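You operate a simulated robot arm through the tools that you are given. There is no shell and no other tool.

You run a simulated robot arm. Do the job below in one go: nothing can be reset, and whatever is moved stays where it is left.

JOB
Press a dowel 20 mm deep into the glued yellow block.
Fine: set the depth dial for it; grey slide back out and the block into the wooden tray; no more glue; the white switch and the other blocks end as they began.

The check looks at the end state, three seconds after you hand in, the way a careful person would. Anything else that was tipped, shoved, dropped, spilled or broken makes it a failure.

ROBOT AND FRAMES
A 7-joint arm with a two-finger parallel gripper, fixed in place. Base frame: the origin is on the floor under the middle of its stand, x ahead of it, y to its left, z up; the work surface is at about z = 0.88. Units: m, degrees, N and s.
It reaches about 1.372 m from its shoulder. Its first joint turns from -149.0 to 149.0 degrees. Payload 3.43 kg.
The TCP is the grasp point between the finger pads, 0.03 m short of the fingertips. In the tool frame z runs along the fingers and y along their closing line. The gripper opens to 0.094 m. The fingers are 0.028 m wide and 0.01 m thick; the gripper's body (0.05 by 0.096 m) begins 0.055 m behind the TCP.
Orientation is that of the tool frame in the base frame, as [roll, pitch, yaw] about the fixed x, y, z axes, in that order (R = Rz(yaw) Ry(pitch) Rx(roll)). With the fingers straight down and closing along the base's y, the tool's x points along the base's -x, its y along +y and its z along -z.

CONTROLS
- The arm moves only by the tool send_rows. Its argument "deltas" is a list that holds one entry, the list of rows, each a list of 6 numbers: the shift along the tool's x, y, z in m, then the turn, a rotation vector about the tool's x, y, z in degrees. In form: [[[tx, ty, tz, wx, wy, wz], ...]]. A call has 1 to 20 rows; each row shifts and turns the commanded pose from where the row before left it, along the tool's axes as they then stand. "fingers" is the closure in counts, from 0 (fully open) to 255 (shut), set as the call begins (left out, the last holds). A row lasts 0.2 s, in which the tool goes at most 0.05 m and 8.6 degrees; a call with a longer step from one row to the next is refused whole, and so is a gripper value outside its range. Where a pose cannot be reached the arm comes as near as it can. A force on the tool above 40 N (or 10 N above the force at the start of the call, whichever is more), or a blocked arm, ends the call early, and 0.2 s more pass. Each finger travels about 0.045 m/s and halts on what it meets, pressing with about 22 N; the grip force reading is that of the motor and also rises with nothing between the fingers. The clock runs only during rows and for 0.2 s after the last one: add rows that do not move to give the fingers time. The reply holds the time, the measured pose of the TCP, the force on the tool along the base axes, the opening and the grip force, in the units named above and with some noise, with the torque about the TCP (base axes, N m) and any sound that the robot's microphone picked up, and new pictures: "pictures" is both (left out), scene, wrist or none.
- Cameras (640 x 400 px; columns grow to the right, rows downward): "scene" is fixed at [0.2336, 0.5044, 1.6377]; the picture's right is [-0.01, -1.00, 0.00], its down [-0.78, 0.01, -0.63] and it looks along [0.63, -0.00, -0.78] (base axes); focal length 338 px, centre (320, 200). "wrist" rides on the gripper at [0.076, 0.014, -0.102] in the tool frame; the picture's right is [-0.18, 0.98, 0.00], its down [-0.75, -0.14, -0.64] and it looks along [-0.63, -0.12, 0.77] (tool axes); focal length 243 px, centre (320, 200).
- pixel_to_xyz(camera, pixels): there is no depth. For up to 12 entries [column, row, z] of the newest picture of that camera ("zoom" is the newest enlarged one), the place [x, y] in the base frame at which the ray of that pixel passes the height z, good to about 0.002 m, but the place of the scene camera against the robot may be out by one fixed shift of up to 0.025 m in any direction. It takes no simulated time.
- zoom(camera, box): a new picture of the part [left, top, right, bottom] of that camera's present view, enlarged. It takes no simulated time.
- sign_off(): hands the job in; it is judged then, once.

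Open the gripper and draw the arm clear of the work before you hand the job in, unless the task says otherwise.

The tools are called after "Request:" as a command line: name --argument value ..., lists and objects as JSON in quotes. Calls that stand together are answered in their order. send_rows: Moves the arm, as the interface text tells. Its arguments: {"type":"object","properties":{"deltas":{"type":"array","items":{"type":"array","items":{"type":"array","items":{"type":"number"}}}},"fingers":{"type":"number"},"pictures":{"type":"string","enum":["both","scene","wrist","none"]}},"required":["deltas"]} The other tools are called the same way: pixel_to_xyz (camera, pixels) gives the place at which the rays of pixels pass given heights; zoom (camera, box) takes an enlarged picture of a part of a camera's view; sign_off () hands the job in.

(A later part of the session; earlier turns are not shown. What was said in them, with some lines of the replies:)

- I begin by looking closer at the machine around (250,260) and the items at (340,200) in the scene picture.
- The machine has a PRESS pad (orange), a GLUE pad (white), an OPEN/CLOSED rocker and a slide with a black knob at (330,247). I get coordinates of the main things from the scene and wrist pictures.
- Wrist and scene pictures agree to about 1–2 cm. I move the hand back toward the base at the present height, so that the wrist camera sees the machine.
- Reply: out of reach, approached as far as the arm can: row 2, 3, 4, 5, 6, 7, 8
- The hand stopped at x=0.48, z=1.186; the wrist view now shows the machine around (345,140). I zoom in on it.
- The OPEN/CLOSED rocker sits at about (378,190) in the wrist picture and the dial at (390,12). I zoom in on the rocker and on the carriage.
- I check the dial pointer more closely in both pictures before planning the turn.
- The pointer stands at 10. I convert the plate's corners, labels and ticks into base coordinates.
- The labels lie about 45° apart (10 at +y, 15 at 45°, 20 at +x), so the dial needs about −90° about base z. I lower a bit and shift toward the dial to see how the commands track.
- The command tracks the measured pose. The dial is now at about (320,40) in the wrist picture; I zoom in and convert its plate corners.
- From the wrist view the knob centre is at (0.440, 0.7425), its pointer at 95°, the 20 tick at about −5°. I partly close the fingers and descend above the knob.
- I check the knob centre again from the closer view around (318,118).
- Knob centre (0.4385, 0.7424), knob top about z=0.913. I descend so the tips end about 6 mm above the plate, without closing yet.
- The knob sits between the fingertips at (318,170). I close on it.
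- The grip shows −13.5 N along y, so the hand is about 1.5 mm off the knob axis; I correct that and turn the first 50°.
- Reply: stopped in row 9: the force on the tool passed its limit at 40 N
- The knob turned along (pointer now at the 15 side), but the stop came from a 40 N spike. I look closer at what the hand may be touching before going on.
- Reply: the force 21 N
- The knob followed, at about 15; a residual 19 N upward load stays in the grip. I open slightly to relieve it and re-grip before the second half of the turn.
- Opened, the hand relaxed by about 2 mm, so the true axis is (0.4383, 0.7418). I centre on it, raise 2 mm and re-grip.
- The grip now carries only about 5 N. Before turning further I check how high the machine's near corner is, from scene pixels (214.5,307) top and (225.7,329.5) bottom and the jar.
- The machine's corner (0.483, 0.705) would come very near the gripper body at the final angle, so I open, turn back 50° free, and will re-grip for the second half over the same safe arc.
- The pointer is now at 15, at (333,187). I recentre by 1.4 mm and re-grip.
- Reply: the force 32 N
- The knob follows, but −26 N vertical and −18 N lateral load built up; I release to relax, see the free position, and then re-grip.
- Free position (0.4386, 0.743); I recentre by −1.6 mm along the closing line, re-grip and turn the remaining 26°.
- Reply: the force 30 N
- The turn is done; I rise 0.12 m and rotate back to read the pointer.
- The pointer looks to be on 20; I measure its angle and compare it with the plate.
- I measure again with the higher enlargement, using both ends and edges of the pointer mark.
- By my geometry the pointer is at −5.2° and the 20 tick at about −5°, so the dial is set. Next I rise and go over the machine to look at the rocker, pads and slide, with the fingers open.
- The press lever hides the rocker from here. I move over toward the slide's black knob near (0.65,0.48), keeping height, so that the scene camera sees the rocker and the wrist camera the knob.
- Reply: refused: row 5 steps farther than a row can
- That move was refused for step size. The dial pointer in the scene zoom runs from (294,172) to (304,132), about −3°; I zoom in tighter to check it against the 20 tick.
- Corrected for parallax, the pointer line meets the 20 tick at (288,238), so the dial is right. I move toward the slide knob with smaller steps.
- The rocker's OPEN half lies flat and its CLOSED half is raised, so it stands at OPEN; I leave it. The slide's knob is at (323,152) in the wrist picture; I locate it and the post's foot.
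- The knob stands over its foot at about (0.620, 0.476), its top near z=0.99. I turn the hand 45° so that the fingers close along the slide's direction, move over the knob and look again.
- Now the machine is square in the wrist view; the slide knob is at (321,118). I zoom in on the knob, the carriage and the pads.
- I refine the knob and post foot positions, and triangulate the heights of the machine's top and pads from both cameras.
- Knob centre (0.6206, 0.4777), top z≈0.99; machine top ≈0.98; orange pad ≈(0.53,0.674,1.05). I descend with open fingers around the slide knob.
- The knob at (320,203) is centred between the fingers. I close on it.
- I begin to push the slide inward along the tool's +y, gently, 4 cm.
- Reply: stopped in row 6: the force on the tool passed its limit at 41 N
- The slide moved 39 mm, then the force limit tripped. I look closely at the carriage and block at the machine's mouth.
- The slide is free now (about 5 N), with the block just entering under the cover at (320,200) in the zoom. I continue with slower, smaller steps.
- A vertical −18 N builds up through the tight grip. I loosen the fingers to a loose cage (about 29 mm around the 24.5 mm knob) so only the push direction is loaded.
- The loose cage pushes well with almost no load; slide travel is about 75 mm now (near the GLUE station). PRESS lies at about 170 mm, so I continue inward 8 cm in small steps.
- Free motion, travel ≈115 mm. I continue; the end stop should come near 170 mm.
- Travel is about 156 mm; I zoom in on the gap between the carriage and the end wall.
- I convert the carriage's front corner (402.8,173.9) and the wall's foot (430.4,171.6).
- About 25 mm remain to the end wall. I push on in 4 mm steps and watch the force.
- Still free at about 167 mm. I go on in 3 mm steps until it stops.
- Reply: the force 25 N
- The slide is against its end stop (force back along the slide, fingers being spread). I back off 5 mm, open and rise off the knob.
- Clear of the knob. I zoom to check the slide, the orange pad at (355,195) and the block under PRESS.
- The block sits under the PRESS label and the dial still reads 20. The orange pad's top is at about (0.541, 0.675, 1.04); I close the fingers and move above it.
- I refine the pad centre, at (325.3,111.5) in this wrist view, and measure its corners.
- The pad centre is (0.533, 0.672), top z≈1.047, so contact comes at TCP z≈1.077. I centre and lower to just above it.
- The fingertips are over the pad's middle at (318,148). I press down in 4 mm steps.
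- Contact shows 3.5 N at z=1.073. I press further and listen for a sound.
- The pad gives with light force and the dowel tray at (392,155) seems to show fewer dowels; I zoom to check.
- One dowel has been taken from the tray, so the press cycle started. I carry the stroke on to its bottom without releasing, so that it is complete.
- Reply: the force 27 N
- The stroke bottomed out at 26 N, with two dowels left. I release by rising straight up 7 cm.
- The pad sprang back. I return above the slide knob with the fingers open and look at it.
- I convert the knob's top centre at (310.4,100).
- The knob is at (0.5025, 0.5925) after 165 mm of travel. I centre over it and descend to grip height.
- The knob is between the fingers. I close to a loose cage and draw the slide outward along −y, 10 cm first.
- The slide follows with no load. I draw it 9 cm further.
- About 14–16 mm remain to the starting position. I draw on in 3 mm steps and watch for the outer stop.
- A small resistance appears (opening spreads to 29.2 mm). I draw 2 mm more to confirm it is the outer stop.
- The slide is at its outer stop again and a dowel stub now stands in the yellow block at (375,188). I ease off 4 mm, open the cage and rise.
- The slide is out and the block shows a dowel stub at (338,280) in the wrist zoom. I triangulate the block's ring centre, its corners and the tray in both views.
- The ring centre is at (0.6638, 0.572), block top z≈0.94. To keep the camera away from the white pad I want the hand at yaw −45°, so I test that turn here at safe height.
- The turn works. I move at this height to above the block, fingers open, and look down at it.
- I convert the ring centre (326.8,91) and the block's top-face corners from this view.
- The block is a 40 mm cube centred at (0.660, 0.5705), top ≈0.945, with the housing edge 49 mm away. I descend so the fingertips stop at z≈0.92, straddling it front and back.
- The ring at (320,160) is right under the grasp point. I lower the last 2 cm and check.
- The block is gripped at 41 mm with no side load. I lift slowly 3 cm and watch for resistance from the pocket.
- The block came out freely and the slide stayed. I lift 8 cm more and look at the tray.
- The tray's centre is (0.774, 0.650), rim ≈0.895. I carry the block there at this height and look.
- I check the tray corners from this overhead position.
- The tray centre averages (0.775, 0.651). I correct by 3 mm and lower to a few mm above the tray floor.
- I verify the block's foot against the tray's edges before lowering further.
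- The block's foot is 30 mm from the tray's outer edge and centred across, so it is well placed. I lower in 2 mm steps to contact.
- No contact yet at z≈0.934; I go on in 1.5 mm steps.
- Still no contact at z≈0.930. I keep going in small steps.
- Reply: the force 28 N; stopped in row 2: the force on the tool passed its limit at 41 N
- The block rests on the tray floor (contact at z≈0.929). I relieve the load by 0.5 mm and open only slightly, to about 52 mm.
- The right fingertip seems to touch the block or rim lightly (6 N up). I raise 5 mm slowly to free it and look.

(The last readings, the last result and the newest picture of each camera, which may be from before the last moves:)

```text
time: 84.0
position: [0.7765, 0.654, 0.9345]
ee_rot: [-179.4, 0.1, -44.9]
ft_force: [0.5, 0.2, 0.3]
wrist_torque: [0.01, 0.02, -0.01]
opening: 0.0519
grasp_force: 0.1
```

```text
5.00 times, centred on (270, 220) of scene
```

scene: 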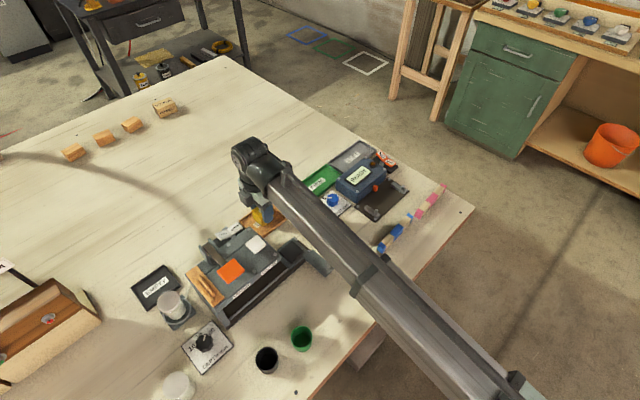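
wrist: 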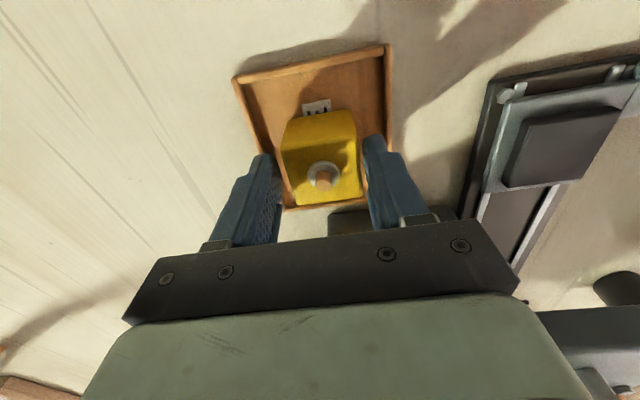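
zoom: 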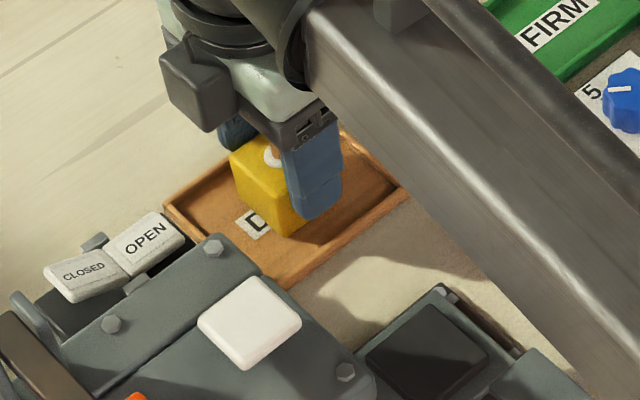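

The block stands free between the fingers, flat in the tray. I rise straight up 15 cm.

Request:
send_rows --deltas '[[[0, 0, -0.01, 0, 0, 0], [0, 0, -0.02, 0, 0, 0], [0, 0, -0.03, 0, 0, 0], [0, 0, -0.04, 0, 0, 0], [0, 0, -0.04, 0, 0, 0], [0, 0, -0.03, 0, 0, 0], [0, 0, 0, 0, 0, 0]]]' --fingers 114 --pictures "both"

Request:
zoom --camera "wrist" --box '[220, 0, 420, 180]'

```text
time: 85.6
position: [0.7723, 0.6512, 1.1048]
ee_rot: [-179.4, 0.0, -45.1]
ft_force: [-0.4, -0.6, 0.7]
wrist_torque: [0.01, 0.0, 0.01]
opening: 0.0522
grasp_force: 0.1
```

scene: 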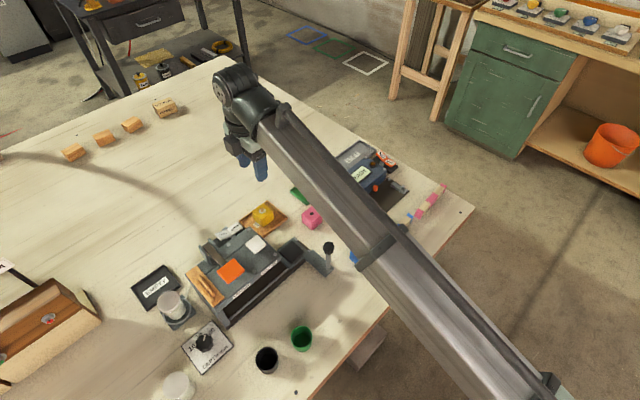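
wrist: 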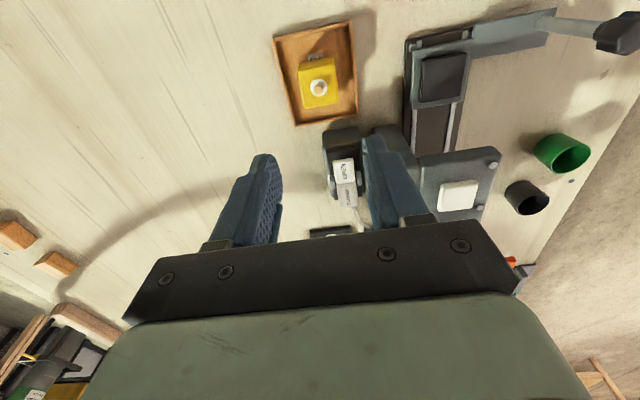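

```text
2.22 times, centred on (320, 90) of wrist
```

zoom: 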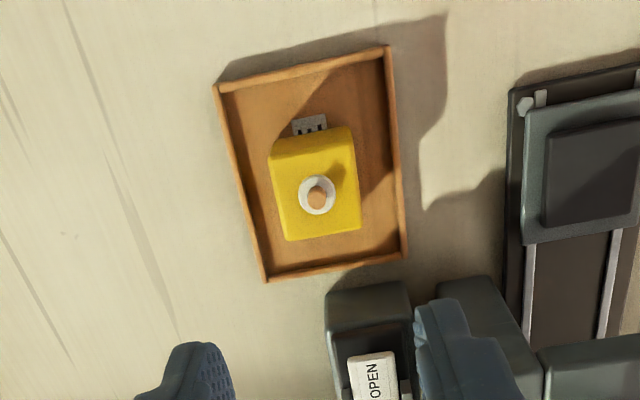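

The block stands in the tray with its dowel. I check the stub's height and the stock dowels' length, and open the view by zooming in the scene.

Request:
zoom --camera "scene" --box '[240, 195, 290, 240]'

Request:
zoom --camera "wrist" --box '[290, 50, 350, 110]'

Request:
pixel_to_xyz --camera "scene" --pixels '[[196.1, 277.4, 0.99], [213.5, 300.6, 0.99], [196.1, 277.4, 0.98], [213.5, 300.6, 0.98]]'

```text
8.89 times, centred on (265, 218) of scene
```

zoom: 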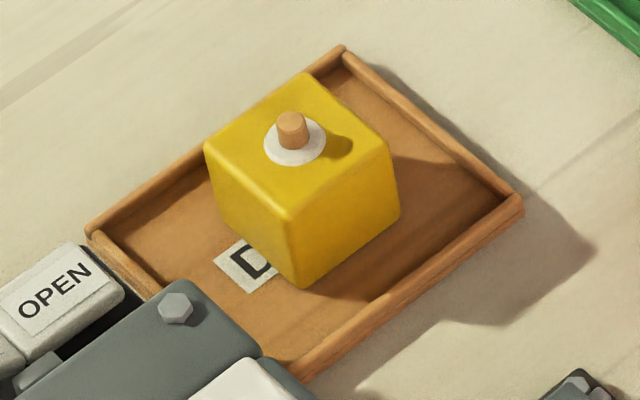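

```text
6.67 times, centred on (320, 80) of wrist
```

zoom: 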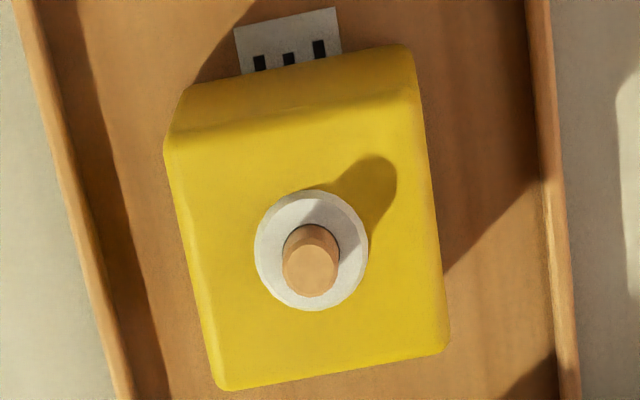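

```text
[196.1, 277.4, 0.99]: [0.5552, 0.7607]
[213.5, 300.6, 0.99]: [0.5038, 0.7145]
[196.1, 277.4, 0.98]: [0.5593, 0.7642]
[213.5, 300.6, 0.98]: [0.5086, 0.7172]
```

The stub stands about 10 mm proud in both views, the OPEN switch, slide and other blocks look unchanged. I open the gripper fully and rise clear.

Request:
send_rows --deltas '[[[0, 0, -0.04, 0, 0, 0], [0, 0, -0.04, 0, 0, 0], [0, 0, -0.04, 0, 0, 0], [0, 0, -0.02, 0, 0, 0], [0.03, 0.02, 0, 0, 0, 0], [0.03, 0.02, 0, 0, 0, 0], [0.02, 0, 0, 0, 0, 0], [0, 0, 0, 0, 0, 0]]]' --fingers 0 --pictures "both"

Request:
zoom --camera "scene" --box '[180, 200, 340, 320]'

Request:
zoom --camera "scene" --box '[120, 250, 330, 400]'

```text
time: 87.4
position: [0.8015, 0.5681, 1.2435]
ee_rot: [-179.2, 0.0, -45.1]
ft_force: [0.6, 0.2, 0.5]
wrist_torque: [0.0, -0.03, 0.01]
opening: 0.0944
grasp_force: 0.0
```

scene: 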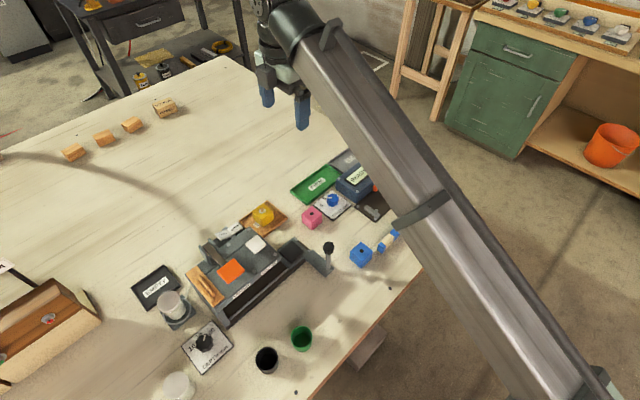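
wrist: 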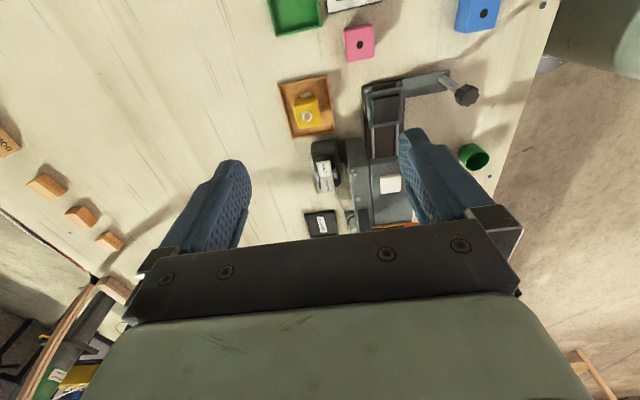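

```text
3.33 times, centred on (260, 260) of scene
```

zoom: 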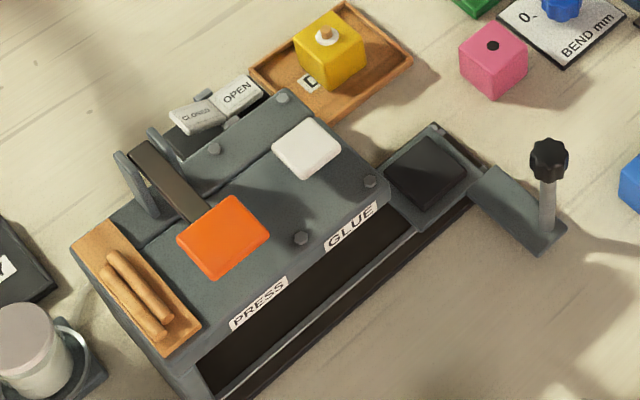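

```text
2.67 times, centred on (225, 325) of scene
```

zoom: 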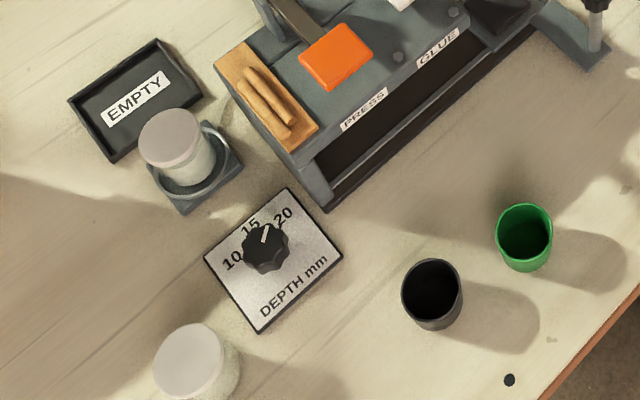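

Everything matches the starting picture apart from the job itself. The slide knob is back at its place (549,160 in the zoom), the switch still stands at OPEN, and the pink and blue blocks are unmoved. The dial is at 20, and the yellow block with its dowel is in the DONE tray. The gripper is open and clear, so I hand the job in.

Request:
sign_off

```text
The job is handed in.
```

I pressed a dowel into the glued yellow block and put the block in the wooden DONE tray. The job is handed in.

- **Depth:** the dial is set to 20. I couldn't measure the depth inside the block directly. The stub stands about 10 mm proud, but I don't know the dowel's full length, so the 20 mm rests on the dial setting.
- **Press:** I pressed the orange pad once, to the bottom of its stroke. One dowel left the rack and two remain.
- **Slide:** the grey slide is back out against its outer stop, where it began.
- **Glue and white switch:** I didn't touch the white glue pad, and the white switch still stands at OPEN.
- **Everything else:** the other blocks, cups, trays and jar look unmoved in the final pictures. The gripper is open and the arm is clear of the work.

The arm's force limit tripped three times: while turning the dial, early in pushing the slide, and when setting the block down. I saw no shift or damage in the pictures after any of them.
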